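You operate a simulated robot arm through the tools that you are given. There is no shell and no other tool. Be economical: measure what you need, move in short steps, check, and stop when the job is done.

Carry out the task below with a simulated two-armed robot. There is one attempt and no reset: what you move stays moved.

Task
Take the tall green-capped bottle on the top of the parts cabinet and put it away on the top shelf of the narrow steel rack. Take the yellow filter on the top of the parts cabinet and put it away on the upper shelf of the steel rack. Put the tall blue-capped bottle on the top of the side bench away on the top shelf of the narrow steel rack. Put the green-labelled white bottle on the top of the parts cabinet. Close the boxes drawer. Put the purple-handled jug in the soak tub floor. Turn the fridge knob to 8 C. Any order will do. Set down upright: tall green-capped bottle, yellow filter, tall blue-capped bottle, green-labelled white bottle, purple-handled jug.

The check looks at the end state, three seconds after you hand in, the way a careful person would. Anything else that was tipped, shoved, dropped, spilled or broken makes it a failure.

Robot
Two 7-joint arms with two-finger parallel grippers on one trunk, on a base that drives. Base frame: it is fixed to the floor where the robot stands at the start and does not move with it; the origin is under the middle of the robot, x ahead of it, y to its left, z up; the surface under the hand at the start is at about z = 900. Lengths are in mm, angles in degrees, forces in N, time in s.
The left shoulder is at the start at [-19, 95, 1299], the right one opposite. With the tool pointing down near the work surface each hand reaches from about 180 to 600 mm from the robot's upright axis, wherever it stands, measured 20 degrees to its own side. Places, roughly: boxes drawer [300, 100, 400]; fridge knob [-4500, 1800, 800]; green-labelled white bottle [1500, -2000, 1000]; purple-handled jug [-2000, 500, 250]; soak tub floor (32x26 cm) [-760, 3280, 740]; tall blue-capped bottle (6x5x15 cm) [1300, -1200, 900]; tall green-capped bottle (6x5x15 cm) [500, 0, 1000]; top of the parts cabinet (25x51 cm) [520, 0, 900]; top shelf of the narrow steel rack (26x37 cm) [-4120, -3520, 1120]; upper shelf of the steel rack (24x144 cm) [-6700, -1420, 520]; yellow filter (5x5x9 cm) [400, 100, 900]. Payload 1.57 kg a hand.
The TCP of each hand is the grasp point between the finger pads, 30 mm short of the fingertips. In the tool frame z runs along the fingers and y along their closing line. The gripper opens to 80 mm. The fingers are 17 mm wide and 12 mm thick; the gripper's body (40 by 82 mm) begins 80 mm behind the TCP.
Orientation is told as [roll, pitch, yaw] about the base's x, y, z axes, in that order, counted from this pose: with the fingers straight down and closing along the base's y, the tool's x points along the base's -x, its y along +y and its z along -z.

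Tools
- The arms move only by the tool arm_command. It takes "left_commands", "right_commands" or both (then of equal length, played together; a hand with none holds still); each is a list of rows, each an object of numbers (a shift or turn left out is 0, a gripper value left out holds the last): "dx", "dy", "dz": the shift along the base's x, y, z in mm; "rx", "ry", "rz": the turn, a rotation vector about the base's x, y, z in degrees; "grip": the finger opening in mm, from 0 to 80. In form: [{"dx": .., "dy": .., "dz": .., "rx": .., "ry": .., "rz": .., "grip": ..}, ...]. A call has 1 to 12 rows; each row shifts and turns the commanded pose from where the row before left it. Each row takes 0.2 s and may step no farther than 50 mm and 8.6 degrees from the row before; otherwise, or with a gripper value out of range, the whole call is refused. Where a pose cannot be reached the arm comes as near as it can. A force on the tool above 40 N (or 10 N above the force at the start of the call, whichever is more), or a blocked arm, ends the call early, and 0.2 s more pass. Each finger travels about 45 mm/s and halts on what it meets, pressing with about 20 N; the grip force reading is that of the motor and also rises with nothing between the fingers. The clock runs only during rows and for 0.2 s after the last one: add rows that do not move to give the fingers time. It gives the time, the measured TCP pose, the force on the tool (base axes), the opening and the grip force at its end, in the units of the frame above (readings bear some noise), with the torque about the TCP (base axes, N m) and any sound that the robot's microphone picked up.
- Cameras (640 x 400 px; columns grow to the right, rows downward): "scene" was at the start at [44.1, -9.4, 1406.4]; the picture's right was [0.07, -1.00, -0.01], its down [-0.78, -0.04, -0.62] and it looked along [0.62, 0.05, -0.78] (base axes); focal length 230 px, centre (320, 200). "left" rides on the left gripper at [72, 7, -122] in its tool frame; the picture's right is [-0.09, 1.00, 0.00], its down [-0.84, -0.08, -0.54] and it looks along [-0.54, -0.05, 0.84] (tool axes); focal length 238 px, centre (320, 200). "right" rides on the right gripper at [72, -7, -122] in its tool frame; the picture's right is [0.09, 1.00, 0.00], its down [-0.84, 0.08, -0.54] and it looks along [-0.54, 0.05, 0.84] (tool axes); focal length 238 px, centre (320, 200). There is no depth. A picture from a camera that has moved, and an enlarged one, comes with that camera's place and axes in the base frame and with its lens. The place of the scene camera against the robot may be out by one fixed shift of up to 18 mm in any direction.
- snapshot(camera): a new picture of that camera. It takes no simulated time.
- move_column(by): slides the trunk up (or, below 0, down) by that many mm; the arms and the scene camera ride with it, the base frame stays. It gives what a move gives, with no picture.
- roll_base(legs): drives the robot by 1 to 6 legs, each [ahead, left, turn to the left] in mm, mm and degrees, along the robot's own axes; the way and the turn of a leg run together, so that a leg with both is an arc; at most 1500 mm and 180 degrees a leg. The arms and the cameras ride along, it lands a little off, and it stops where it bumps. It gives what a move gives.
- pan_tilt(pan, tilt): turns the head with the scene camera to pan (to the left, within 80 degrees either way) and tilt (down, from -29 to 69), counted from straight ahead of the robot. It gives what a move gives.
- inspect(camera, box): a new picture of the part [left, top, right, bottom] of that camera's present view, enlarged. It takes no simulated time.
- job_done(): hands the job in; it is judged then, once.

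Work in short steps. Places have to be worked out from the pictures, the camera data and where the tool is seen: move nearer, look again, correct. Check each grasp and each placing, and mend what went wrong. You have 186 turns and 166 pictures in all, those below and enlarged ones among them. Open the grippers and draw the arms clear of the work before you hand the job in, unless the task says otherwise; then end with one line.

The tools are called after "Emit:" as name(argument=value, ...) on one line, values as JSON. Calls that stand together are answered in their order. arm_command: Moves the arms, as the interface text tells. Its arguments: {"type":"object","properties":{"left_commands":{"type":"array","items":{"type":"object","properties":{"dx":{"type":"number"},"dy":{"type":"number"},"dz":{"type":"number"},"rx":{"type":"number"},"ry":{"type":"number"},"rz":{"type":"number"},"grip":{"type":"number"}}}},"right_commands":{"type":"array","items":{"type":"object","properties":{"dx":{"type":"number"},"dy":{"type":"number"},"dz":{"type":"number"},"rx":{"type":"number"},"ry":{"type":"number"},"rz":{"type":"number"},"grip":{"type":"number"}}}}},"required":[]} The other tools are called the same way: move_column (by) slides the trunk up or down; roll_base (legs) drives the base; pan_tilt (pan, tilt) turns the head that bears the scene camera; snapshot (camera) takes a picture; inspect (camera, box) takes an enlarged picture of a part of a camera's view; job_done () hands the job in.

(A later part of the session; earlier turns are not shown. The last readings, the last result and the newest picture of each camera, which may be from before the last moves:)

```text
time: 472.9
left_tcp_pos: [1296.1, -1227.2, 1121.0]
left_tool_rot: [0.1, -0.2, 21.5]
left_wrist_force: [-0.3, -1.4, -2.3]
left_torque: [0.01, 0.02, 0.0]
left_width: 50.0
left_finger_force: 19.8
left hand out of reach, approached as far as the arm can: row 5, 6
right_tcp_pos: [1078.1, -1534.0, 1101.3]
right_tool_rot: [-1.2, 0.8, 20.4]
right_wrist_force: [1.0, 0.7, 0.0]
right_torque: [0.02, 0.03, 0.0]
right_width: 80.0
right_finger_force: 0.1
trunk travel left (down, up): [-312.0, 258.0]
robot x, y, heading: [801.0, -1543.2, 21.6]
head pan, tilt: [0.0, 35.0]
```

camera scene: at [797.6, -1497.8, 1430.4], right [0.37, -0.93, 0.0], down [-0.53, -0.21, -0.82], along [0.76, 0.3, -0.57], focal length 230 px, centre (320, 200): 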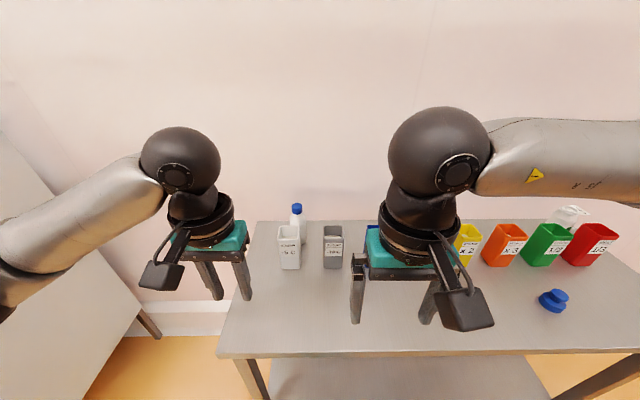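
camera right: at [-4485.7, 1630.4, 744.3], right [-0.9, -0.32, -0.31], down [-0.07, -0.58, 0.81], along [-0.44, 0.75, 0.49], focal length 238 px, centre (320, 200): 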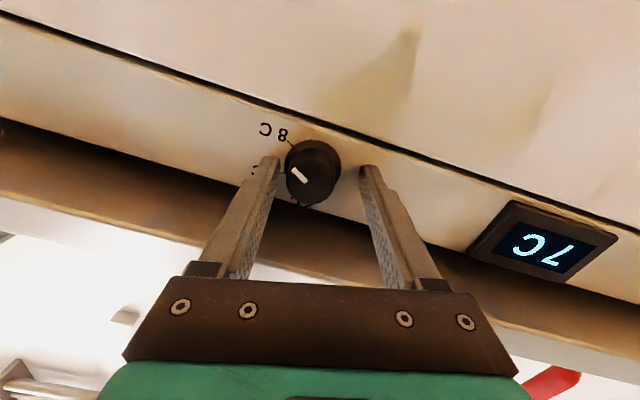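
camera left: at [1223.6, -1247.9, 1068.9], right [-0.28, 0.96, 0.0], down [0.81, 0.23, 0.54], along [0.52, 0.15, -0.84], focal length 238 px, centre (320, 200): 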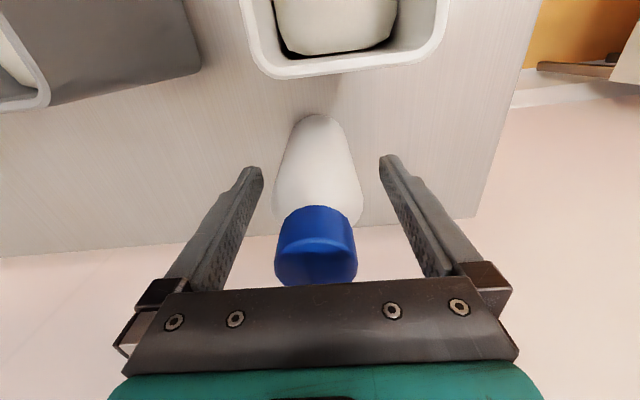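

Blue-capped bottle held (50 mm). I retract it, back off, restore the trunk and strafe right to the other end of the bench.

Emit:
arm_command(left_commands=[{"dx": -37, "dy": -15, "dz": 8}, {"dx": -37, "dy": -15, "dz": 8}, {"dx": -37, "dy": -15, "dz": 8}, {"dx": -37, "dy": -15, "dz": 8}, {"dx": -37, "dy": -15, "dz": 8}, {}])

Emit:
roll_base(legs=[[-90, 0, 0], [0, -641, 0]])

Emit:
pan_tilt(pan=-12, tilt=40)

Emit:
snapshot(camera="scene")

```text
time: 474.3
left_tcp_pos: [1287.9, -1252.6, 1177.7]
left_tool_rot: [0.1, -0.1, 21.4]
left_wrist_force: [0.2, -0.1, -1.8]
left_torque: [0.0, -0.02, 0.01]
left_width: 50.5
left_finger_force: 19.8
left hand out of reach, approached as far as the arm can: row 1, 2, 3, 4, 5
right_tcp_pos: [1079.6, -1532.7, 1101.2]
right_tool_rot: [-1.3, 0.8, 20.4]
right_wrist_force: [-0.3, -0.9, -0.4]
right_torque: [-0.01, 0.0, -0.02]
right_width: 80.0
right_finger_force: 0.0
trunk travel left (down, up): [-312.0, 258.0]
robot x, y, heading: [804.2, -1546.8, 21.7]
head pan, tilt: [0.0, 35.0]
```

```text
time: 478.6
left_tcp_pos: [1440.4, -1878.8, 1178.5]
left_tool_rot: [0.1, -0.2, 21.5]
left_wrist_force: [0.1, 0.3, -1.9]
left_torque: [0.01, 0.01, 0.0]
left_width: 50.3
left_finger_force: 20.2
right_tcp_pos: [1229.2, -2160.1, 1100.5]
right_tool_rot: [-1.3, 0.8, 20.2]
right_wrist_force: [-0.2, 0.1, -0.7]
right_torque: [0.02, -0.03, 0.0]
right_width: 80.1
right_finger_force: 0.1
trunk travel left (down, up): [-312.0, 258.0]
robot x, y, heading: [954.3, -2166.0, 21.3]
head pan, tilt: [0.0, 35.0]
```

```text
time: 479.3
left_tcp_pos: [1440.3, -1878.5, 1177.7]
left_tool_rot: [0.1, -0.1, 21.5]
left_wrist_force: [-0.2, -0.1, -2.9]
left_torque: [-0.03, 0.04, 0.01]
left_width: 50.2
left_finger_force: 20.1
right_tcp_pos: [1228.3, -2160.6, 1100.8]
right_tool_rot: [-1.4, 0.8, 20.3]
right_wrist_force: [0.9, 0.5, -0.2]
right_torque: [0.03, 0.01, 0.03]
right_width: 79.9
right_finger_force: 0.1
trunk travel left (down, up): [-312.0, 258.0]
robot x, y, heading: [953.7, -2168.4, 21.7]
head pan, tilt: [-12.0, 40.0]
```

```text
9 pictures are left
camera scene: at [1048.0, -2146.4, 1384.8], right [0.17, -0.99, 0.0], down [-0.63, -0.11, -0.77], along [0.76, 0.13, -0.64], focal length 230 px, centre (320, 200)
```

scene: 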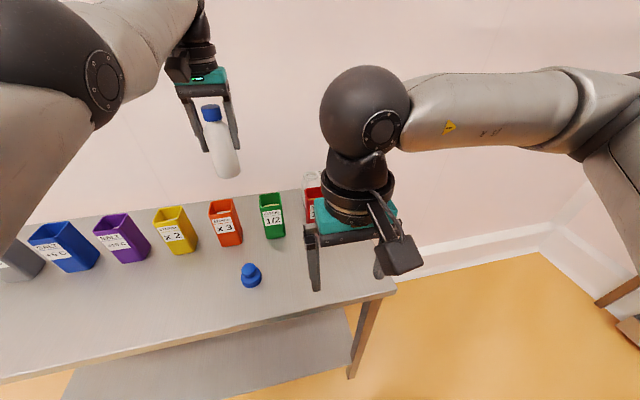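

The green-labelled bottle triangulates to (1616, -2024), top near z 985. The left hand did not retract, so I retry that first in small steps, along with raising the right hand a bit.

Emit:
arm_command(left_commands=[{"dx": -18, "dy": -7}, {"dx": -18, "dy": -7}, {"dx": -28, "dy": -11}, {"dx": -37, "dy": -15}, {"dx": -37, "dy": -15}, {}], right_commands=[{"dz": 15}, {"dz": 15}, {}, {}, {}, {}])

```text
time: 480.7
left_tcp_pos: [1437.5, -1898.0, 1199.1]
left_tool_rot: [0.1, 0.1, 21.5]
left_wrist_force: [0.6, -0.3, -2.7]
left_torque: [-0.05, 0.03, 0.0]
left_width: 50.4
left_finger_force: 19.6
left hand out of reach, approached as far as the arm can: row 1, 2, 3, 4, 5
right_tcp_pos: [1229.8, -2160.8, 1131.2]
right_tool_rot: [-1.3, 0.8, 20.2]
right_wrist_force: [0.5, 0.0, 0.0]
right_torque: [0.02, 0.0, 0.01]
right_width: 80.2
right_finger_force: 0.1
trunk travel left (down, up): [-312.0, 258.0]
robot x, y, heading: [954.5, -2170.3, 21.5]
head pan, tilt: [-12.0, 40.0]
```

The left arm flipped its elbow while over-reaching; it is stable and out of the way, so I first pick the white bottle with the right hand, tilting it 12° forward to stay within reach.

Emit:
roll_base(legs=[[85, 0, 0]])

Emit:
arm_command(right_commands=[{"dx": 43, "dy": 15, "rx": 2.2, "ry": -5.6}, {"dx": 43, "dy": 15, "rx": 2.2, "ry": -5.6}, {"dx": 44, "dy": 15}, {"dx": 44, "dy": 15}, {"dx": 44, "dy": 15}, {"dx": 44, "dy": 15}, {"dx": 40, "dy": 14}, {}])

Emit:
snapshot(camera="right")

```text
time: 481.8
left_tcp_pos: [1517.5, -1864.8, 1198.7]
left_tool_rot: [0.2, 0.0, 21.5]
left_wrist_force: [0.1, 0.6, -2.0]
left_torque: [-0.01, 0.03, 0.01]
left_width: 50.0
left_finger_force: 20.3
right_tcp_pos: [1309.5, -2129.2, 1130.2]
right_tool_rot: [-1.3, 0.8, 20.4]
right_wrist_force: [-0.8, 0.0, -0.1]
right_torque: [0.0, 0.01, 0.0]
right_width: 80.0
right_finger_force: 0.0
trunk travel left (down, up): [-312.0, 258.0]
robot x, y, heading: [1032.3, -2139.2, 21.1]
head pan, tilt: [-12.0, 40.0]
```

```text
time: 483.6
left_tcp_pos: [1514.4, -1865.8, 1198.7]
left_tool_rot: [0.3, -0.1, 21.3]
left_wrist_force: [0.1, 0.4, -1.9]
left_torque: [-0.01, -0.02, 0.02]
left_width: 50.0
left_finger_force: 19.8
right_tcp_pos: [1611.2, -2024.5, 1133.1]
right_tool_rot: [-1.0, -11.4, 20.5]
right_wrist_force: [-0.5, -0.8, -0.1]
right_torque: [0.0, -0.01, 0.01]
right_width: 80.0
right_finger_force: 0.0
trunk travel left (down, up): [-312.0, 258.0]
robot x, y, heading: [1031.2, -2137.3, 21.7]
head pan, tilt: [-12.0, 40.0]
```

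```text
8 pictures are left
camera right: at [1524.1, -2062.5, 1237.9], right [-0.43, 0.9, -0.04], down [0.64, 0.33, 0.69], along [0.64, 0.28, -0.72], focal length 238 px, centre (320, 200)
```

right: 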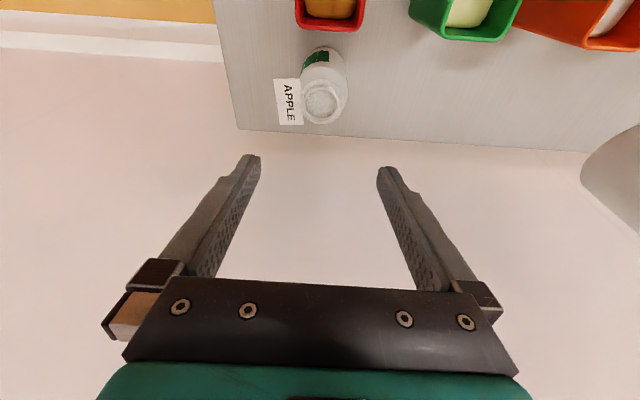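

Emit:
inspect(camera="right", box=[250, 20, 390, 140])

```text
3.33 times, centred on (320, 80) of right
camera zoom: at [1524.1, -2062.5, 1237.9], right [-0.43, 0.9, -0.04], down [0.64, 0.33, 0.69], along [0.64, 0.28, -0.72], focal length 794 px, centre (320, 600)
```

zoom: 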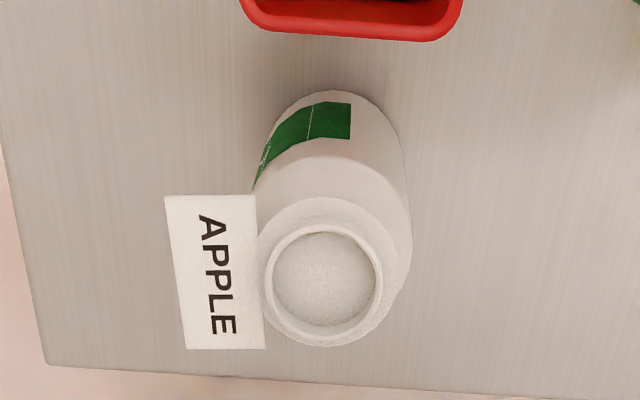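

The bottle is open and full, with an APPLE tag sticking out to one side at rim height. So I'll grip it upright with the closing line turned ~61° to miss the tag: straighten the hand, yaw it, lower the trunk 110 for reach and edge the base 12 mm closer.

Emit:
arm_command(right_commands=[{"dz": 30, "rx": -2.2, "ry": 5.6}, {"dz": 20, "rx": -2.2, "ry": 5.6}, {"rz": 7.6}, {"rz": 7.6}, {"rz": 7.6}, {"rz": 7.6}, {"rz": 7.6}, {"rz": 7.6}, {"rz": 7.6}, {"rz": 7.6}, {}])

Emit:
roll_base(legs=[[14, 0, 0]])

Emit:
move_column(by=-110)

Emit:
snapshot(camera="right")

```text
time: 486.0
left_tcp_pos: [1516.0, -1867.2, 1200.3]
left_tool_rot: [0.2, 0.1, 21.4]
left_wrist_force: [-0.9, 0.6, -1.9]
left_torque: [0.01, -0.01, 0.0]
left_width: 50.0
left_finger_force: 20.2
right_tcp_pos: [1582.4, -2043.1, 1160.4]
right_tool_rot: [-1.2, 0.7, 41.8]
right_wrist_force: [-0.2, 0.6, -0.1]
right_torque: [0.0, 0.03, 0.04]
right_width: 80.0
right_finger_force: 0.1
right hand out of reach, approached as far as the arm can: row 2, 3, 4, 5, 6, 7, 8, 9, 10
trunk travel left (down, up): [-312.0, 258.0]
robot x, y, heading: [1031.1, -2137.5, 21.6]
head pan, tilt: [-12.0, 40.0]
```

```text
time: 486.7
left_tcp_pos: [1528.7, -1861.1, 1199.4]
left_tool_rot: [0.3, 0.0, 21.4]
left_wrist_force: [0.7, 0.8, -1.5]
left_torque: [-0.04, 0.04, 0.0]
left_width: 50.2
left_finger_force: 20.0
right_tcp_pos: [1595.8, -2036.3, 1159.8]
right_tool_rot: [-1.3, 0.7, 41.8]
right_wrist_force: [0.4, 0.3, 0.6]
right_torque: [-0.04, 0.03, -0.02]
right_width: 80.1
right_finger_force: 0.1
trunk travel left (down, up): [-312.0, 258.0]
robot x, y, heading: [1048.7, -2136.6, 21.2]
head pan, tilt: [-12.0, 40.0]
```

```text
time: 488.2
left_tcp_pos: [1529.0, -1861.5, 1089.7]
left_tool_rot: [0.2, -0.1, 21.3]
left_wrist_force: [-0.6, -0.4, -1.8]
left_torque: [0.0, 0.01, -0.01]
left_width: 50.0
left_finger_force: 20.2
right_tcp_pos: [1595.0, -2036.5, 1051.2]
right_tool_rot: [-1.2, 0.8, 41.9]
right_wrist_force: [1.1, 0.0, -0.2]
right_torque: [0.03, 0.0, 0.02]
right_width: 80.2
right_finger_force: 0.1
trunk travel left (down, up): [-202.0, 368.0]
robot x, y, heading: [1043.6, -2133.3, 21.6]
head pan, tilt: [-12.0, 40.0]
```

```text
6 pictures are left
camera right: at [1545.3, -2087.1, 1173.4], right [-0.73, 0.68, -0.02], down [0.57, 0.63, 0.53], along [0.37, 0.38, -0.85], focal length 238 px, centre (320, 200)
```

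right: 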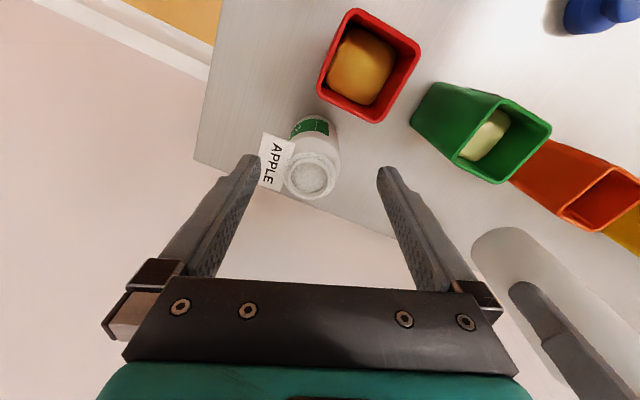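

The right hand lacks reach and yaw freedom here. I'll back off, first restore the left arm (lower it and yaw its elbow out), retract the right, and then come back diagonally at the bench's end.

Emit:
roll_base(legs=[[-420, 0, 0]])

Emit:
move_column(by=148)

Emit:
arm_command(left_commands=[{"dx": 34, "dy": 10, "dz": -30}, {"dx": 34, "dy": 10, "dz": -30}, {"dx": 34, "dy": 10, "dz": -30}, {"dx": 34, "dy": 10, "dz": -30}, {"dx": 34, "dy": 10, "dz": -30}, {"dx": 34, "dy": 10, "dz": -30}, {"dx": 34, "dy": 10, "dz": -30}, {"dx": 20, "dy": 6, "dz": -30}, {}], right_commands=[{"dx": -40, "dy": -16, "rz": -8}, {"dx": -40, "dy": -16, "rz": -8}, {"dx": -40, "dy": -16, "rz": -8}, {"dx": -40, "dy": -16, "rz": -8}, {"dx": -40, "dy": -16, "rz": -8}, {"dx": -30, "dy": -12}, {}, {}, {}])

```text
time: 490.7
left_tcp_pos: [1138.8, -2014.2, 1089.2]
left_tool_rot: [0.2, -0.1, 21.5]
left_wrist_force: [-0.3, 0.7, -1.7]
left_torque: [-0.03, -0.01, -0.02]
left_width: 50.1
left_finger_force: 19.7
right_tcp_pos: [1206.7, -2190.3, 1050.2]
right_tool_rot: [-1.3, 0.7, 42.0]
right_wrist_force: [-0.5, 0.4, 1.1]
right_torque: [-0.01, -0.01, -0.02]
right_width: 80.1
right_finger_force: 0.1
trunk travel left (down, up): [-202.0, 368.0]
robot x, y, heading: [657.4, -2288.6, 21.8]
head pan, tilt: [-12.0, 40.0]
```

```text
time: 492.5
left_tcp_pos: [1138.4, -2014.1, 1237.3]
left_tool_rot: [0.2, 0.0, 21.7]
left_wrist_force: [0.0, 0.0, -2.6]
left_torque: [0.01, 0.02, 0.01]
left_width: 50.0
left_finger_force: 20.0
right_tcp_pos: [1205.4, -2190.3, 1198.5]
right_tool_rot: [-1.3, 0.7, 42.1]
right_wrist_force: [-0.2, -0.5, 0.2]
right_torque: [-0.01, 0.02, 0.02]
right_width: 80.0
right_finger_force: 0.1
trunk travel left (down, up): [-350.0, 220.0]
robot x, y, heading: [656.6, -2286.1, 21.7]
head pan, tilt: [-12.0, 40.0]
```

```text
time: 494.5
left_tcp_pos: [1148.1, -1963.3, 1037.3]
left_tool_rot: [0.1, -0.2, 21.5]
left_wrist_force: [0.0, 0.4, -1.2]
left_torque: [0.01, 0.01, -0.01]
left_width: 50.1
left_finger_force: 19.7
left hand out of reach, approached as far as the arm can: row 1, 2, 3, 4, 5, 6, 7, 8
right_tcp_pos: [975.3, -2280.4, 1197.1]
right_tool_rot: [-1.4, 0.7, 2.0]
right_wrist_force: [-0.3, -0.6, 1.0]
right_torque: [0.01, -0.01, -0.01]
right_width: 80.1
right_finger_force: 0.0
trunk travel left (down, up): [-350.0, 220.0]
robot x, y, heading: [656.3, -2286.7, 21.6]
head pan, tilt: [-12.0, 40.0]
```

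The right hand is back. Now the left: yaw it clockwise while drawing back slightly and lower.

Emit:
arm_command(left_commands=[{"dz": -25, "dx": -10, "dy": -4}, {"dz": -25, "dx": -10, "dy": -4}, {"dz": -20, "rz": -8}, {"rz": -8}, {"rz": -8}, {"rz": -8}, {"rz": -8}, {"rz": -8}, {"rz": -8}, {"rz": -8}, {"rz": -8}, {"rz": -8}])

Emit:
arm_command(left_commands=[{"dx": -18, "dy": -7, "dz": 20}, {"dx": -18, "dy": -7, "dz": 25}, {"dx": -18, "dy": -7, "dz": 25}, {"dx": -18, "dy": -7, "dz": 25}, {"dx": -18, "dy": -7, "dz": 25}, {"dx": -18, "dy": -7, "dz": 20}, {"dx": -18, "dy": -7}, {}])

```text
time: 497.1
left_tcp_pos: [1137.5, -1967.7, 967.4]
left_tool_rot: [0.1, -0.1, -58.7]
left_wrist_force: [0.2, 0.0, -2.5]
left_torque: [0.01, 0.01, 0.01]
left_width: 49.8
left_finger_force: 20.2
left hand out of reach, approached as far as the arm can: row 1, 2, 3
right_tcp_pos: [975.9, -2280.5, 1197.5]
right_tool_rot: [-1.2, 0.7, 2.0]
right_wrist_force: [-0.6, -0.4, 0.0]
right_torque: [0.0, 0.02, -0.02]
right_width: 80.0
right_finger_force: 0.0
trunk travel left (down, up): [-350.0, 220.0]
robot x, y, heading: [655.6, -2283.2, 21.9]
head pan, tilt: [-12.0, 40.0]
```

```text
time: 498.9
left_tcp_pos: [1152.2, -1978.7, 1097.3]
left_tool_rot: [0.1, -0.1, -58.5]
left_wrist_force: [-0.2, -0.7, -2.1]
left_torque: [0.03, -0.01, -0.02]
left_width: 49.8
left_finger_force: 19.9
left hand out of reach, approached as far as the arm can: row 1, 2, 3, 4, 5, 6, 7
right_tcp_pos: [975.0, -2281.0, 1197.2]
right_tool_rot: [-1.3, 0.8, 1.9]
right_wrist_force: [-0.3, 0.3, -1.0]
right_torque: [0.01, 0.01, 0.04]
right_width: 80.0
right_finger_force: 0.0
trunk travel left (down, up): [-350.0, 220.0]
robot x, y, heading: [655.8, -2291.6, 21.5]
head pan, tilt: [-12.0, 40.0]
```

The arm is stuck straight. I try larger backward steps combined with the yaw back.

Emit:
arm_command(left_commands=[{"dx": -42, "dy": -20, "dz": -14, "rz": 8}, {"dx": -42, "dy": -20, "dz": -14, "rz": 8}, {"dx": -42, "dy": -20, "rz": 8}, {"dx": -42, "dy": -20, "rz": 8}, {"dx": -42, "dy": -20, "rz": 8}, {}])

```text
time: 500.3
left_tcp_pos: [1164.6, -2039.2, 1060.1]
left_tool_rot: [0.1, 0.1, -18.3]
left_wrist_force: [-0.6, -0.6, -1.8]
left_torque: [0.02, 0.01, 0.01]
left_width: 49.6
left_finger_force: 19.6
left hand out of reach, approached as far as the arm can: row 1, 2, 3, 4, 5
right_tcp_pos: [976.0, -2279.8, 1197.6]
right_tool_rot: [-1.4, 0.7, 2.0]
right_wrist_force: [0.3, -0.2, 0.0]
right_torque: [-0.04, -0.02, 0.0]
right_width: 80.1
right_finger_force: 0.0
trunk travel left (down, up): [-350.0, 220.0]
robot x, y, heading: [655.0, -2289.3, 21.5]
head pan, tilt: [-12.0, 40.0]
```

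Pure pulling won't bend the straight elbow; I add a forward tilt, which needs the elbow to bend, while drawing back.

Emit:
arm_command(left_commands=[{"rx": 2.95, "ry": -7.44}, {"dx": -20, "dy": -8, "rx": 2.95, "ry": -7.44}, {"dx": -35, "dy": -14, "rx": 2.95, "ry": -7.44}, {"dx": -35, "dy": -14, "rx": 2.95, "ry": -7.44}, {"dx": -35, "dy": -14}, {"dx": -35, "dy": -14}, {}])

Emit:
snapshot(camera="scene")

```text
time: 501.9
left_tcp_pos: [1266.7, -2014.5, 1063.4]
left_tool_rot: [22.1, -23.9, -23.3]
left_wrist_force: [0.1, -0.1, -1.7]
left_torque: [-0.03, 0.0, 0.01]
left_width: 49.6
left_finger_force: 20.3
left hand out of reach, approached as far as the arm can: row 1, 2, 3, 4, 5, 6
right_tcp_pos: [975.7, -2280.9, 1197.6]
right_tool_rot: [-1.4, 0.7, 2.0]
right_wrist_force: [-0.6, 0.1, 0.6]
right_torque: [0.01, -0.01, -0.04]
right_width: 80.2
right_finger_force: 0.1
trunk travel left (down, up): [-350.0, 220.0]
robot x, y, heading: [655.0, -2287.9, 21.6]
head pan, tilt: [-12.0, 40.0]
```

```text
5 pictures are left
camera scene: at [750.9, -2264.3, 1422.8], right [0.17, -0.99, 0.0], down [-0.63, -0.11, -0.77], along [0.76, 0.13, -0.64], focal length 230 px, centre (320, 200)
```

scene: 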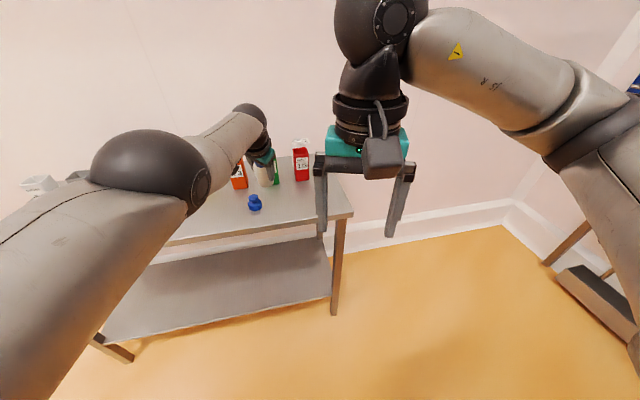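

I command a long steady pull to a proper carrying pose (ahead 300, left 130) in one call, with the tilt being taken out.

Emit:
arm_command(left_commands=[{"dx": -47, "dy": -5, "dz": 6}, {"dx": -47, "dy": -5, "dz": 6}, {"dx": -47, "dy": -5, "dz": 6}, {"dx": -47, "dy": -5, "dz": 6}, {"dx": -47, "dy": -5, "dz": 6}, {"dx": -47, "dy": -5, "dz": 6}, {"dx": -47, "dy": -5, "dz": 6}, {"dx": -47, "dy": -5, "dz": 6}, {}, {}, {}])

```text
time: 504.3
left_tcp_pos: [1266.0, -2014.7, 1062.7]
left_tool_rot: [22.1, -23.9, -23.1]
left_wrist_force: [-0.9, 0.4, -1.7]
left_torque: [0.01, 0.02, 0.01]
left_width: 49.7
left_finger_force: 20.0
left hand out of reach, approached as far as the arm can: row 1, 2, 3, 4, 5, 6, 7, 8
right_tcp_pos: [975.5, -2280.6, 1198.5]
right_tool_rot: [-1.3, 0.7, 2.0]
right_wrist_force: [-0.4, 0.6, 0.0]
right_torque: [0.02, -0.03, -0.01]
right_width: 80.1
right_finger_force: 0.1
trunk travel left (down, up): [-350.0, 220.0]
robot x, y, heading: [654.4, -2286.5, 21.5]
head pan, tilt: [-12.0, 40.0]
```

It won't fold from this pose. What worked earlier was starting with the tool in line with the straight arm, then untilting while retracting. I back off for room and line the tool up with the arm.

Emit:
roll_base(legs=[[-250, 0, 0]])

Emit:
arm_command(left_commands=[{"dx": 17.6, "dy": 2, "dz": 24, "rx": 1.98, "ry": -8.1, "rz": -0.74}, {"dx": 17.6, "dy": 2, "dz": 24, "rx": 1.98, "ry": -8.1, "rz": -0.74}, {"dx": 17.6, "dy": 2, "dz": 24, "rx": 1.98, "ry": -8.1, "rz": -0.74}, {"dx": 17.6, "dy": 2, "dz": 24, "rx": 1.98, "ry": -8.1, "rz": -0.74}, {"dx": 17.6, "dy": 2, "dz": 24, "rx": 1.98, "ry": -8.1, "rz": -0.74}, {}])

Emit:
arm_command(left_commands=[{"dx": -30, "dy": -12, "dz": -5, "rx": -1.98, "ry": 8.1}, {"dx": -30, "dy": -12, "dz": -9, "rx": -1.98, "ry": 8.1}, {"dx": -30, "dy": -12, "dz": -9, "rx": -1.98, "ry": 8.1}, {"dx": -30, "dy": -12, "dz": -9, "rx": -1.98, "ry": 8.1}, {"dx": -30, "dy": -12, "dz": -9, "rx": -1.98, "ry": 8.1}, {}])

```text
time: 506.1
left_tcp_pos: [1034.6, -2106.6, 1064.1]
left_tool_rot: [22.1, -23.9, -23.2]
left_wrist_force: [-0.7, 0.1, -2.4]
left_torque: [-0.02, 0.01, -0.03]
left_width: 49.4
left_finger_force: 19.9
right_tcp_pos: [743.5, -2373.5, 1197.5]
right_tool_rot: [-1.4, 0.7, 2.0]
right_wrist_force: [-0.3, 0.0, 0.5]
right_torque: [0.02, 0.02, 0.02]
right_width: 79.9
right_finger_force: 0.0
trunk travel left (down, up): [-350.0, 220.0]
robot x, y, heading: [424.5, -2379.0, 21.5]
head pan, tilt: [-12.0, 40.0]
```

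```text
time: 507.5
left_tcp_pos: [1126.0, -2094.8, 1173.9]
left_tool_rot: [63.6, -51.0, -53.8]
left_wrist_force: [0.5, -0.4, -2.1]
left_torque: [0.01, 0.07, 0.02]
left_width: 49.4
left_finger_force: 19.6
left hand out of reach, approached as far as the arm can: row 1, 2, 5
right_tcp_pos: [745.0, -2373.9, 1198.2]
right_tool_rot: [-1.3, 0.6, 2.0]
right_wrist_force: [0.3, -0.7, -0.2]
right_torque: [0.04, 0.02, 0.03]
right_width: 80.0
right_finger_force: 0.1
trunk travel left (down, up): [-350.0, 220.0]
robot x, y, heading: [426.9, -2378.7, 21.9]
head pan, tilt: [-12.0, 40.0]
```

```text
time: 508.9
left_tcp_pos: [976.5, -2152.6, 1132.7]
left_tool_rot: [20.8, -24.7, -26.1]
left_wrist_force: [0.2, -0.1, -1.7]
left_torque: [-0.01, -0.03, -0.01]
left_width: 49.6
left_finger_force: 20.1
right_tcp_pos: [744.4, -2373.1, 1198.4]
right_tool_rot: [-1.3, 0.7, 2.0]
right_wrist_force: [0.3, 0.1, -0.2]
right_torque: [0.01, 0.01, -0.01]
right_width: 79.8
right_finger_force: 0.1
trunk travel left (down, up): [-350.0, 220.0]
robot x, y, heading: [425.1, -2376.9, 21.8]
head pan, tilt: [-12.0, 40.0]
```

It folds now. I straighten the tool while lowering, then yaw the elbow outward as before.

Emit:
arm_command(left_commands=[{"dx": -22, "dy": 12, "dz": -40, "rx": -2.2, "ry": 7.65}, {"dx": -22, "dy": 12, "dz": -40, "rx": -2.2, "ry": 7.65}, {"dx": -22, "dy": 12, "dz": -40, "rx": -2.2, "ry": 7.65}, {"dx": -22, "dy": 12, "dz": -40, "rx": -2.2, "ry": 7.65}, {"rz": -8}, {"rz": -8}, {"rz": -8}, {"rz": -8}, {"rz": -8}, {"rz": -8}, {"rz": -8}, {}])

Emit:
arm_command(left_commands=[{"dx": -18, "dy": -7, "dz": 25}, {"dx": -18, "dy": -7, "dz": 30}, {"dx": -18, "dy": -7, "dz": 30}, {"dx": -18, "dy": -7, "dz": 30}, {"dx": -18, "dy": -7, "dz": 30}, {"dx": -18, "dy": -7, "dz": 20}, {}])

```text
time: 511.5
left_tcp_pos: [888.0, -2106.1, 972.5]
left_tool_rot: [0.3, 0.0, -77.6]
left_wrist_force: [0.2, 0.7, -1.7]
left_torque: [0.0, 0.0, 0.02]
left_width: 49.5
left_finger_force: 20.3
right_tcp_pos: [743.9, -2373.6, 1196.8]
right_tool_rot: [-1.2, 0.7, 2.1]
right_wrist_force: [0.4, -0.1, -0.2]
right_torque: [0.02, 0.01, -0.02]
right_width: 79.8
right_finger_force: 0.0
trunk travel left (down, up): [-350.0, 220.0]
robot x, y, heading: [427.8, -2379.3, 21.4]
head pan, tilt: [-12.0, 40.0]
```

```text
time: 513.1
left_tcp_pos: [780.0, -2146.3, 1138.6]
left_tool_rot: [0.3, 0.0, -77.5]
left_wrist_force: [0.0, -0.2, -1.6]
left_torque: [0.02, 0.03, 0.02]
left_width: 49.3
left_finger_force: 19.6
right_tcp_pos: [746.0, -2373.5, 1197.6]
right_tool_rot: [-1.2, 0.7, 2.0]
right_wrist_force: [-0.1, 0.9, -0.7]
right_torque: [0.0, -0.01, -0.05]
right_width: 80.0
right_finger_force: 0.0
trunk travel left (down, up): [-350.0, 220.0]
robot x, y, heading: [424.4, -2377.5, 21.7]
head pan, tilt: [-12.0, 40.0]
```

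Restored to the good branch. I yaw it back to the heading while drawing it in.

Emit:
arm_command(left_commands=[{"dx": -13, "dy": 0, "rz": 8.2}, {"dx": -13, "dy": 0, "rz": 8.2}, {"dx": -13, "dy": 0, "rz": 8.2}, {"dx": -13, "dy": 0, "rz": 8.2}, {"dx": -13, "dy": 0, "rz": 8.2}, {"dx": -13, "dy": 0, "rz": 8.2}, {"dx": -13, "dy": 0, "rz": 8.2}, {"dx": -8, "dy": 0, "rz": 8.2}, {"rz": 8.2}, {"rz": 8.2}, {"rz": 8.2}, {"rz": 8.2}])

```text
time: 515.7
left_tcp_pos: [679.6, -2147.3, 1137.8]
left_tool_rot: [0.2, -0.1, 21.1]
left_wrist_force: [-0.2, 1.1, -1.3]
left_torque: [0.0, 0.04, 0.0]
left_width: 49.3
left_finger_force: 19.8
right_tcp_pos: [744.4, -2372.1, 1197.7]
right_tool_rot: [-1.4, 0.8, 2.0]
right_wrist_force: [0.1, -0.1, -0.4]
right_torque: [0.03, 0.01, 0.01]
right_width: 79.9
right_finger_force: 0.1
trunk travel left (down, up): [-350.0, 220.0]
robot x, y, heading: [423.6, -2380.7, 21.5]
head pan, tilt: [-12.0, 40.0]
```

Now I come to the bench's end diagonally (heading 66°) and bring the yawed right hand above the white bottle.

Emit:
roll_base(legs=[[500, -303, 0], [0, 0, 44.5], [148, -281, 0]])

Emit:
arm_command(right_commands=[{"rz": 8}, {"rz": 8}, {"rz": 8}, {"rz": 8}, {"rz": 8}])

```text
time: 522.9
left_tcp_pos: [1321.2, -2114.0, 1136.6]
left_tool_rot: [0.4, 0.1, 66.2]
left_wrist_force: [0.0, 0.3, -1.0]
left_torque: [0.02, 0.0, -0.03]
left_width: 49.3
left_finger_force: 19.7
right_tcp_pos: [1526.3, -2224.8, 1197.6]
right_tool_rot: [-1.4, 0.8, 47.3]
right_wrist_force: [-0.5, -0.4, -1.2]
right_torque: [-0.02, 0.04, 0.01]
right_width: 80.0
right_finger_force: 0.0
trunk travel left (down, up): [-350.0, 220.0]
robot x, y, heading: [1304.5, -2458.2, 67.2]
head pan, tilt: [-12.0, 40.0]
stopped in leg 3: the robot was blocked; the commanded pose is now the measured one
```

```text
time: 524.1
left_tcp_pos: [1322.1, -2112.3, 1136.7]
left_tool_rot: [0.3, 0.0, 66.3]
left_wrist_force: [-0.8, -0.2, -2.2]
left_torque: [-0.05, 0.02, -0.01]
left_width: 49.3
left_finger_force: 20.0
right_tcp_pos: [1527.3, -2226.1, 1197.2]
right_tool_rot: [-1.3, 0.7, 87.5]
right_wrist_force: [-0.4, -0.8, -0.3]
right_torque: [0.0, 0.02, 0.01]
right_width: 79.9
right_finger_force: 0.0
trunk travel left (down, up): [-350.0, 220.0]
robot x, y, heading: [1306.3, -2458.5, 67.2]
head pan, tilt: [-12.0, 40.0]
```

I ease 15 mm off the contact, then bring the right hand over the bottle and look.

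Emit:
roll_base(legs=[[0, 15, 0]])

Emit:
arm_command(right_commands=[{"dx": 21, "dy": 40, "dz": -12}, {"dx": 21, "dy": 40, "dz": -12}, {"dx": 21, "dy": 40, "dz": -12}, {"dx": 21, "dy": 40, "dz": -12}, {"dx": 20, "dy": 38, "dz": -12}, {}])

Emit:
snapshot(camera="right")

```text
time: 524.8
left_tcp_pos: [1305.5, -2107.1, 1137.0]
left_tool_rot: [0.3, 0.1, 66.4]
left_wrist_force: [-0.5, 0.3, -2.0]
left_torque: [-0.05, -0.02, 0.01]
left_width: 49.3
left_finger_force: 19.7
right_tcp_pos: [1511.1, -2220.3, 1198.4]
right_tool_rot: [-1.3, 0.7, 87.4]
right_wrist_force: [-0.2, -0.6, -0.5]
right_torque: [-0.02, -0.06, 0.02]
right_width: 80.0
right_finger_force: 0.0
trunk travel left (down, up): [-350.0, 220.0]
robot x, y, heading: [1291.7, -2450.5, 66.8]
head pan, tilt: [-12.0, 40.0]
```

```text
time: 526.2
left_tcp_pos: [1306.2, -2108.1, 1138.2]
left_tool_rot: [0.3, -0.1, 66.3]
left_wrist_force: [0.7, -0.3, -1.1]
left_torque: [-0.03, 0.02, 0.03]
left_width: 49.3
left_finger_force: 20.1
right_tcp_pos: [1617.5, -2022.9, 1136.6]
right_tool_rot: [-1.3, 0.7, 87.4]
right_wrist_force: [0.7, -0.3, 1.3]
right_torque: [0.01, 0.0, 0.05]
right_width: 80.2
right_finger_force: 0.1
trunk travel left (down, up): [-350.0, 220.0]
robot x, y, heading: [1289.3, -2451.0, 66.7]
head pan, tilt: [-12.0, 40.0]
```

```text
4 pictures are left
camera right: at [1617.8, -2094.0, 1259.9], right [-1.0, -0.05, -0.02], down [-0.05, 0.85, 0.53], along [-0.01, 0.53, -0.85], focal length 238 px, centre (320, 200)
```

right: 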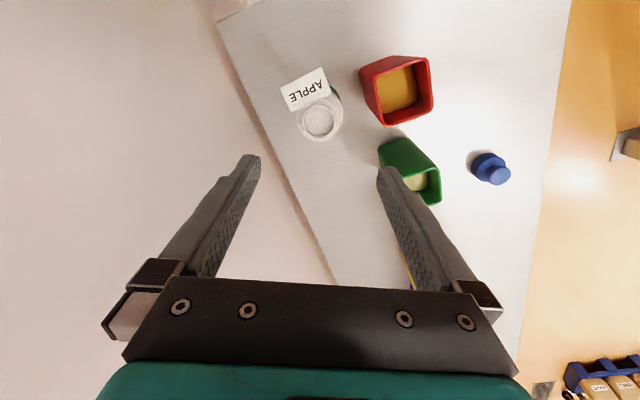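

Bottle mouth at (1620, -2028); the tag points toward me, just beside the left finger's path. I yaw +10° to clear it, narrow to 72 mm, descend to z≈930 and close.

Emit:
arm_command(right_commands=[{"dx": 2.5, "dy": -5, "rz": 5, "grip": 72}, {"rz": 5}, {"dz": -45}, {"dz": -45}, {"dz": -45}, {"dz": -45}, {"dz": -26}, {}, {"grip": 55}, {"grip": 40}, {"grip": 40}, {}])

```text
time: 528.8
left_tcp_pos: [1306.4, -2108.0, 1136.8]
left_tool_rot: [0.3, 0.0, 66.3]
left_wrist_force: [-0.1, -0.6, -0.3]
left_torque: [-0.03, -0.01, -0.02]
left_width: 49.5
left_finger_force: 19.5
right_tcp_pos: [1618.1, -2028.2, 967.3]
right_tool_rot: [-1.3, 0.7, 97.3]
right_wrist_force: [0.6, -0.2, -0.4]
right_torque: [0.04, -0.01, 0.01]
right_width: 59.2
right_finger_force: 19.5
right hand out of reach, approached as far as the arm can: row 6, 7
trunk travel left (down, up): [-350.0, 220.0]
robot x, y, heading: [1293.0, -2453.0, 67.0]
head pan, tilt: [-12.0, 40.0]
```

Gripped at 59 mm, TCP z 967 (base of the bottle ≈105 below). I lift with the trunk rather than the arm, and back away.

Emit:
move_column(by=170)

Emit:
roll_base(legs=[[-450, 60, 0]])

Emit:
arm_command(right_commands=[{"dx": -16, "dy": -38}, {"dx": -16, "dy": -38}, {"dx": -16, "dy": -38}, {"dx": -16, "dy": -38}, {}])

```text
time: 530.8
left_tcp_pos: [1306.8, -2106.8, 1307.9]
left_tool_rot: [0.2, 0.1, 66.3]
left_wrist_force: [0.0, -0.1, -2.0]
left_torque: [0.0, -0.03, 0.01]
left_width: 49.4
left_finger_force: 19.9
right_tcp_pos: [1619.1, -2028.4, 1135.7]
right_tool_rot: [-1.1, 0.7, 97.3]
right_wrist_force: [-0.2, 0.3, -2.7]
right_torque: [-0.02, -0.02, -0.02]
right_width: 58.7
right_finger_force: 19.8
trunk travel left (down, up): [-520.0, 50.0]
robot x, y, heading: [1294.7, -2455.3, 67.1]
head pan, tilt: [-12.0, 40.0]
```

```text
time: 533.5
left_tcp_pos: [1074.5, -2502.4, 1306.8]
left_tool_rot: [0.4, -0.1, 66.3]
left_wrist_force: [0.5, 0.2, -2.1]
left_torque: [0.01, -0.03, 0.0]
left_width: 49.4
left_finger_force: 19.9
right_tcp_pos: [1386.4, -2422.9, 1137.7]
right_tool_rot: [-1.4, 0.8, 97.2]
right_wrist_force: [-0.5, -0.3, -2.8]
right_torque: [0.0, -0.02, 0.02]
right_width: 58.6
right_finger_force: 20.2
trunk travel left (down, up): [-520.0, 50.0]
robot x, y, heading: [1060.4, -2845.7, 67.1]
head pan, tilt: [-12.0, 40.0]
```

```text
time: 534.7
left_tcp_pos: [1075.0, -2502.1, 1307.7]
left_tool_rot: [0.4, 0.1, 66.2]
left_wrist_force: [-0.2, 0.1, -1.4]
left_torque: [-0.04, -0.03, 0.0]
left_width: 49.4
left_finger_force: 20.0
right_tcp_pos: [1322.0, -2574.3, 1137.0]
right_tool_rot: [-1.4, 0.7, 97.2]
right_wrist_force: [-0.1, -0.7, -3.0]
right_torque: [-0.03, 0.02, 0.0]
right_width: 58.5
right_finger_force: 20.2
trunk travel left (down, up): [-520.0, 50.0]
robot x, y, heading: [1057.6, -2847.1, 66.9]
head pan, tilt: [-12.0, 40.0]
```

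White bottle secured. I raise and straighten the right hand, draw the left one in, return the trunk to 0, and drive to the cabinet.

Emit:
arm_command(left_commands=[{"dx": -10, "dy": -23}, {"dx": -10, "dy": -23}, {"dx": -9, "dy": -23}, {}, {}], right_commands=[{"dz": 25, "rz": -7.5}, {"dz": 25, "rz": -7.5}, {"dz": 25, "rz": -7.5}, {"dz": 25, "rz": -7.5}, {}])

Emit:
move_column(by=-170)

Emit:
roll_base(legs=[[0, 0, 45.2], [1490, 0, 0], [1485, 0, 0], [0, 0, -89.5]])

```text
time: 535.9
left_tcp_pos: [1044.7, -2571.9, 1307.7]
left_tool_rot: [0.4, 0.1, 66.2]
left_wrist_force: [-0.6, 1.0, -1.9]
left_torque: [0.01, 0.01, 0.02]
left_width: 49.4
left_finger_force: 20.4
right_tcp_pos: [1322.4, -2574.2, 1236.5]
right_tool_rot: [-1.2, 0.8, 67.1]
right_wrist_force: [0.4, -0.1, -3.0]
right_torque: [-0.01, 0.02, -0.02]
right_width: 58.6
right_finger_force: 19.9
trunk travel left (down, up): [-520.0, 50.0]
robot x, y, heading: [1058.6, -2848.8, 67.0]
head pan, tilt: [-12.0, 40.0]
```

```text
time: 537.8
left_tcp_pos: [1044.6, -2570.8, 1138.5]
left_tool_rot: [0.3, 0.0, 66.3]
left_wrist_force: [-0.4, 0.4, -1.8]
left_torque: [0.03, 0.0, 0.02]
left_width: 49.2
left_finger_force: 20.2
right_tcp_pos: [1321.3, -2575.1, 1067.0]
right_tool_rot: [-1.3, 0.7, 67.2]
right_wrist_force: [0.5, 0.0, -1.5]
right_torque: [-0.02, -0.06, 0.0]
right_width: 58.6
right_finger_force: 20.0
trunk travel left (down, up): [-350.0, 220.0]
robot x, y, heading: [1058.0, -2848.5, 67.0]
head pan, tilt: [-12.0, 40.0]
```

```text
time: 555.2
left_tcp_pos: [-254.9, 122.4, 1137.2]
left_tool_rot: [0.4, 0.0, 104.5]
left_wrist_force: [-0.1, -1.3, -2.1]
left_torque: [-0.01, -0.03, 0.03]
left_width: 49.4
left_finger_force: 20.3
right_tcp_pos: [-41.7, 288.3, 1067.1]
right_tool_rot: [-1.3, 0.9, 106.7]
right_wrist_force: [0.1, 0.5, -2.0]
right_torque: [0.03, 0.02, 0.0]
right_width: 58.5
right_finger_force: 19.8
trunk travel left (down, up): [-350.0, 220.0]
robot x, y, heading: [-72.4, -87.9, 105.2]
head pan, tilt: [-12.0, 40.0]
stopped in leg 4: the robot was blocked; the commanded pose is now the measured one
```

My right elbow met the shelf unit while turning. I turn back slightly, move 350 mm away from it, then turn to face the cabinet and approach.

Emit:
roll_base(legs=[[0, 0, 6], [0, 350, 0], [0, 0, -88.6]])

```text
time: 561.7
left_tcp_pos: [-213.5, -3.3, 1138.8]
left_tool_rot: [0.3, 0.2, 22.2]
left_wrist_force: [-0.8, 0.0, -2.2]
left_torque: [-0.01, -0.01, -0.05]
left_width: 49.2
left_finger_force: 20.2
right_tcp_pos: [-20.2, -192.9, 1067.0]
right_tool_rot: [-1.4, 0.7, 24.6]
right_wrist_force: [-0.2, -1.0, -3.0]
right_torque: [-0.02, 0.02, -0.01]
right_width: 58.8
right_finger_force: 20.3
trunk travel left (down, up): [-350.0, 220.0]
robot x, y, heading: [-393.5, -213.8, 23.0]
head pan, tilt: [-12.0, 40.0]
```

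Facing the cabinet squarely. I roll up 425 mm and move the right hand over the free middle of the top, then look once.

Emit:
roll_base(legs=[[425, 0, 0]])

Emit:
arm_command(right_commands=[{"dx": 30, "dy": 28}, {"dx": 30, "dy": 28}, {"dx": 30, "dy": 28}, {}])

Emit:
snapshot(camera="right")

```text
time: 564.3
left_tcp_pos: [177.0, 162.2, 1138.0]
left_tool_rot: [0.3, 0.1, 21.9]
left_wrist_force: [0.1, 0.1, -1.4]
left_torque: [-0.01, -0.02, -0.04]
left_width: 49.3
left_finger_force: 20.0
right_tcp_pos: [369.5, -29.2, 1066.7]
right_tool_rot: [-1.3, 0.8, 24.2]
right_wrist_force: [-0.1, 0.4, -2.6]
right_torque: [0.01, 0.01, -0.01]
right_width: 58.6
right_finger_force: 19.8
trunk travel left (down, up): [-350.0, 220.0]
robot x, y, heading: [-3.2, -45.1, 22.6]
head pan, tilt: [-12.0, 40.0]
```

```text
time: 565.3
left_tcp_pos: [176.4, 161.5, 1138.6]
left_tool_rot: [0.3, -0.1, 21.9]
left_wrist_force: [0.2, 0.2, -2.3]
left_torque: [-0.03, -0.03, 0.01]
left_width: 49.3
left_finger_force: 19.9
right_tcp_pos: [459.4, 54.6, 1067.1]
right_tool_rot: [-1.4, 0.7, 24.1]
right_wrist_force: [-0.1, 0.7, -3.5]
right_torque: [-0.03, -0.03, 0.02]
right_width: 58.5
right_finger_force: 19.7
trunk travel left (down, up): [-350.0, 220.0]
robot x, y, heading: [-6.5, -46.2, 22.8]
head pan, tilt: [-12.0, 40.0]
```

```text
3 pictures are left
camera right: at [396.8, 21.9, 1190.2], right [-0.49, 0.87, -0.02], down [0.73, 0.43, 0.53], along [0.47, 0.24, -0.85], focal length 238 px, centre (320, 200)
```

right: 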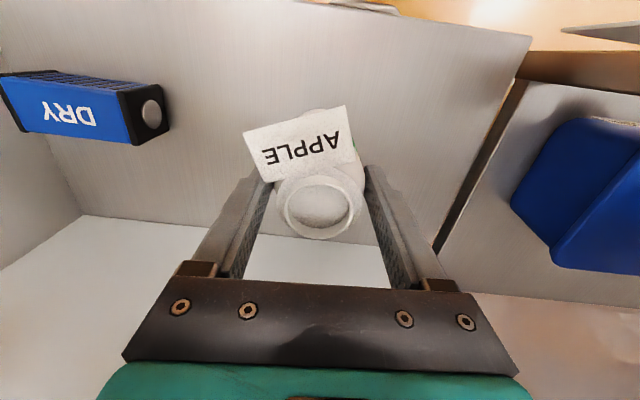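

Good spot, clear all round. I lower toward the cabinet top (bottle base ≈105 below TCP) until contact.

Emit:
arm_command(right_commands=[{"dz": -25}, {"dz": -20}, {"dz": -4}, {"dz": -3}, {"dz": -3}, {}])

Emit:
arm_command(right_commands=[{"dz": -2}, {"dz": -2}, {"dz": -2}, {}])

```text
time: 566.7
left_tcp_pos: [176.6, 161.6, 1137.4]
left_tool_rot: [0.3, 0.1, 21.9]
left_wrist_force: [0.1, 0.9, -1.9]
left_torque: [0.0, 0.02, 0.01]
left_width: 49.3
left_finger_force: 19.7
right_tcp_pos: [459.9, 54.4, 1012.2]
right_tool_rot: [-1.3, 0.8, 24.1]
right_wrist_force: [0.0, 0.0, -2.8]
right_torque: [0.0, 0.01, 0.02]
right_width: 58.3
right_finger_force: 20.0
trunk travel left (down, up): [-350.0, 220.0]
robot x, y, heading: [-6.0, -48.5, 22.9]
head pan, tilt: [-12.0, 40.0]
```

```text
time: 567.7
left_tcp_pos: [175.5, 160.6, 1138.7]
left_tool_rot: [0.3, -0.1, 22.0]
left_wrist_force: [-0.2, 0.4, -1.8]
left_torque: [-0.02, 0.0, -0.01]
left_width: 49.4
left_finger_force: 20.2
right_tcp_pos: [459.1, 54.2, 1008.7]
right_tool_rot: [-1.1, 0.6, 24.1]
right_wrist_force: [0.3, -2.7, 16.0]
right_torque: [0.05, 0.21, 0.0]
right_width: 58.7
right_finger_force: 19.8
trunk travel left (down, up): [-350.0, 220.0]
robot x, y, heading: [-2.6, -46.1, 22.9]
head pan, tilt: [-12.0, 40.0]
```

Contact. I open moderately and rise.

Emit:
arm_command(right_commands=[{"dz": 1}, {"grip": 64}, {"grip": 70}, {}, {"dz": 15}, {"dz": 30}, {"dz": 40}, {"dz": 45}, {"dz": 40}, {}])

Emit:
inspect(camera="right", box=[160, 0, 480, 200])

```text
time: 569.9
left_tcp_pos: [177.2, 161.9, 1138.2]
left_tool_rot: [0.4, 0.1, 21.9]
left_wrist_force: [-0.3, -0.8, -1.9]
left_torque: [-0.02, -0.02, -0.01]
left_width: 49.3
left_finger_force: 19.9
right_tcp_pos: [457.3, 54.2, 1176.3]
right_tool_rot: [-1.3, 0.9, 24.1]
right_wrist_force: [0.4, -0.4, -0.1]
right_torque: [0.0, 0.02, 0.01]
right_width: 70.0
right_finger_force: 0.1
trunk travel left (down, up): [-350.0, 220.0]
robot x, y, heading: [-3.9, -45.3, 22.8]
head pan, tilt: [-12.0, 40.0]
```

```text
2.00 times, centred on (320, 100) of right
camera zoom: at [395.7, 21.3, 1299.2], right [-0.49, 0.87, -0.02], down [0.73, 0.43, 0.53], along [0.47, 0.24, -0.85], focal length 477 px, centre (320, 400)
```

zoom: 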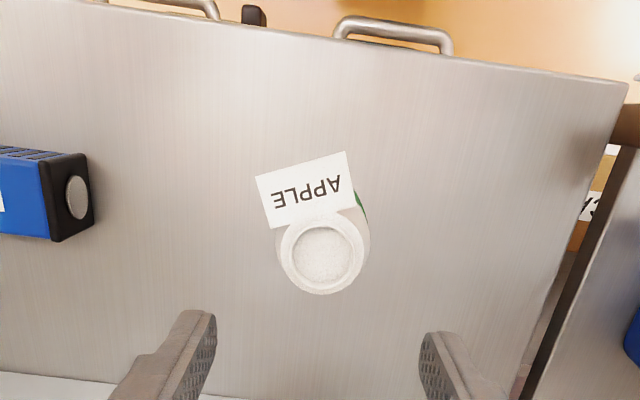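

The white bottle stands upright on the cabinet. Now the last item: I retract the right hand, bring the left hand to its earlier carrying place, and drive back along the known corridor.

Emit:
arm_command(right_commands=[{"dx": -37, "dy": -15}, {"dx": -37, "dy": -15}, {"dx": -37, "dy": -15}, {"dx": -37, "dy": -15}, {}])

Emit:
roll_base(legs=[[-500, 0, 0], [0, 0, 166], [1434, 0, 0], [1434, 0, 0], [0, 0, 81.2]])

```text
time: 571.1
left_tcp_pos: [177.3, 162.1, 1138.0]
left_tool_rot: [0.4, 0.1, 21.9]
left_wrist_force: [0.3, 0.6, -2.0]
left_torque: [0.02, 0.03, 0.01]
left_width: 49.6
left_finger_force: 20.0
right_tcp_pos: [309.7, -4.2, 1177.2]
right_tool_rot: [-1.3, 0.8, 24.0]
right_wrist_force: [-0.2, -0.6, 0.4]
right_torque: [-0.02, 0.02, 0.0]
right_width: 70.1
right_finger_force: 0.1
trunk travel left (down, up): [-350.0, 220.0]
robot x, y, heading: [-5.4, -45.3, 22.9]
head pan, tilt: [-12.0, 40.0]
```

```text
time: 597.7
left_tcp_pos: [-3196.7, -862.6, 1139.0]
left_tool_rot: [0.3, 0.0, -92.8]
left_wrist_force: [0.2, 0.0, -1.7]
left_torque: [-0.05, 0.01, 0.01]
left_width: 49.2
left_finger_force: 20.6
right_tcp_pos: [-3403.0, -915.3, 1176.8]
right_tool_rot: [-1.3, 0.7, -90.7]
right_wrist_force: [-0.1, 0.3, 0.1]
right_torque: [0.0, -0.02, -0.01]
right_width: 69.9
right_finger_force: 0.1
trunk travel left (down, up): [-350.0, 220.0]
robot x, y, heading: [-3307.3, -613.6, -91.9]
head pan, tilt: [-12.0, 40.0]
```

I correct the heading, extend the left hand to the earlier place, and go to the mouth of the narrow gap.

Emit:
arm_command(left_commands=[{"dx": 10, "dy": -40, "dz": 10}, {"dx": 10, "dy": -40, "dz": 10}, {}])

Emit:
roll_base(legs=[[0, 0, 1.9], [668, -245, 0], [668, -245, 0]])

```text
time: 598.5
left_tcp_pos: [-3176.6, -942.7, 1156.5]
left_tool_rot: [0.2, 0.1, -92.9]
left_wrist_force: [-0.4, -0.2, -2.5]
left_torque: [0.0, 0.02, -0.02]
left_width: 49.5
left_finger_force: 20.9
right_tcp_pos: [-3402.4, -914.3, 1176.3]
right_tool_rot: [-1.3, 0.6, -90.8]
right_wrist_force: [0.0, 0.4, 0.7]
right_torque: [0.01, 0.0, 0.01]
right_width: 69.9
right_finger_force: 0.0
trunk travel left (down, up): [-350.0, 220.0]
robot x, y, heading: [-3307.1, -607.4, -92.2]
head pan, tilt: [-12.0, 40.0]
```

```text
time: 606.2
left_tcp_pos: [-3656.6, -2270.6, 1157.5]
left_tool_rot: [0.3, 0.1, -90.7]
left_wrist_force: [-0.3, -0.4, -2.3]
left_torque: [-0.01, 0.03, -0.02]
left_width: 49.1
left_finger_force: 19.8
right_tcp_pos: [-3882.7, -2252.7, 1176.2]
right_tool_rot: [-1.2, 0.8, -88.4]
right_wrist_force: [0.2, -0.1, -1.7]
right_torque: [0.04, -0.01, -0.02]
right_width: 70.2
right_finger_force: 0.1
trunk travel left (down, up): [-350.0, 220.0]
robot x, y, heading: [-3799.5, -1940.1, -89.9]
head pan, tilt: [-12.0, 40.0]
```

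At x≈-3799, right on the middle line. I pass the gap and continue to the rack area as before.

Emit:
roll_base(legs=[[660, 0, 0], [0, 157, 0], [305, 60, 0], [250, 0, 0]])

```text
time: 614.1
left_tcp_pos: [-3439.3, -3491.6, 1156.8]
left_tool_rot: [0.3, 0.1, -91.0]
left_wrist_force: [0.5, 0.3, -1.8]
left_torque: [0.03, 0.03, -0.02]
left_width: 49.1
left_finger_force: 20.7
right_tcp_pos: [-3669.3, -3472.7, 1177.3]
right_tool_rot: [-1.3, 0.8, -88.8]
right_wrist_force: [-0.4, 0.2, 0.2]
right_torque: [0.01, 0.0, -0.02]
right_width: 70.2
right_finger_force: 0.0
trunk travel left (down, up): [-350.0, 220.0]
robot x, y, heading: [-3582.3, -3165.7, -90.2]
head pan, tilt: [-12.0, 40.0]
```

Through the gap. Now the turn to the rack, trunk up, and the same final approach as the first time.

Emit:
arm_command(left_commands=[{"dz": 25}, {}])

Emit:
roll_base(legs=[[0, 0, -69]])

Emit:
move_column(by=220)

Emit:
roll_base(legs=[[100, 123, 0], [0, 0, -20.7], [74, 0, 0]])

```text
time: 614.7
left_tcp_pos: [-3440.8, -3490.5, 1182.0]
left_tool_rot: [0.4, 0.1, -90.9]
left_wrist_force: [1.0, -0.3, -2.0]
left_torque: [0.01, 0.02, -0.04]
left_width: 49.2
left_finger_force: 20.0
right_tcp_pos: [-3667.6, -3472.5, 1176.9]
right_tool_rot: [-1.2, 0.8, -88.8]
right_wrist_force: [0.3, -0.2, 0.1]
right_torque: [-0.01, -0.03, -0.04]
right_width: 69.8
right_finger_force: 0.1
trunk travel left (down, up): [-350.0, 220.0]
robot x, y, heading: [-3580.2, -3166.5, -90.1]
head pan, tilt: [-12.0, 40.0]
```

```text
time: 618.1
left_tcp_pos: [-3835.9, -3416.1, 1183.5]
left_tool_rot: [0.2, 0.1, -159.7]
left_wrist_force: [-0.3, 0.0, -3.3]
left_torque: [0.01, -0.02, -0.01]
left_width: 49.2
left_finger_force: 20.1
right_tcp_pos: [-3900.6, -3196.0, 1177.4]
right_tool_rot: [-1.3, 0.8, -157.5]
right_wrist_force: [0.6, 0.5, -0.7]
right_torque: [0.04, 0.01, 0.0]
right_width: 70.0
right_finger_force: 0.1
trunk travel left (down, up): [-350.0, 220.0]
robot x, y, heading: [-3583.1, -3164.3, -158.9]
head pan, tilt: [-12.0, 40.0]
```

```text
time: 620.4
left_tcp_pos: [-3835.8, -3417.3, 1403.1]
left_tool_rot: [0.3, 0.0, -159.7]
left_wrist_force: [0.2, 0.7, -2.6]
left_torque: [-0.01, 0.0, 0.0]
left_width: 49.2
left_finger_force: 19.9
right_tcp_pos: [-3900.5, -3197.2, 1397.0]
right_tool_rot: [-1.3, 0.7, -157.5]
right_wrist_force: [0.0, 0.5, -0.2]
right_torque: [0.02, -0.03, 0.02]
right_width: 69.8
right_finger_force: 0.0
trunk travel left (down, up): [-570.0, 0.0]
robot x, y, heading: [-3580.1, -3164.2, -159.0]
head pan, tilt: [-12.0, 40.0]
```

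```text
time: 623.5
left_tcp_pos: [-4032.4, -3461.0, 1403.0]
left_tool_rot: [0.3, 0.0, 179.5]
left_wrist_force: [0.9, 0.0, -3.4]
left_torque: [0.02, -0.04, 0.06]
left_width: 49.2
left_finger_force: 20.0
right_tcp_pos: [-4013.1, -3232.5, 1395.8]
right_tool_rot: [-1.2, 0.8, -178.3]
right_wrist_force: [0.4, -0.4, -1.1]
right_torque: [0.01, -0.04, 0.01]
right_width: 70.2
right_finger_force: 0.1
trunk travel left (down, up): [-570.0, 0.0]
robot x, y, heading: [-3706.4, -3314.5, -179.8]
head pan, tilt: [-12.0, 40.0]
```

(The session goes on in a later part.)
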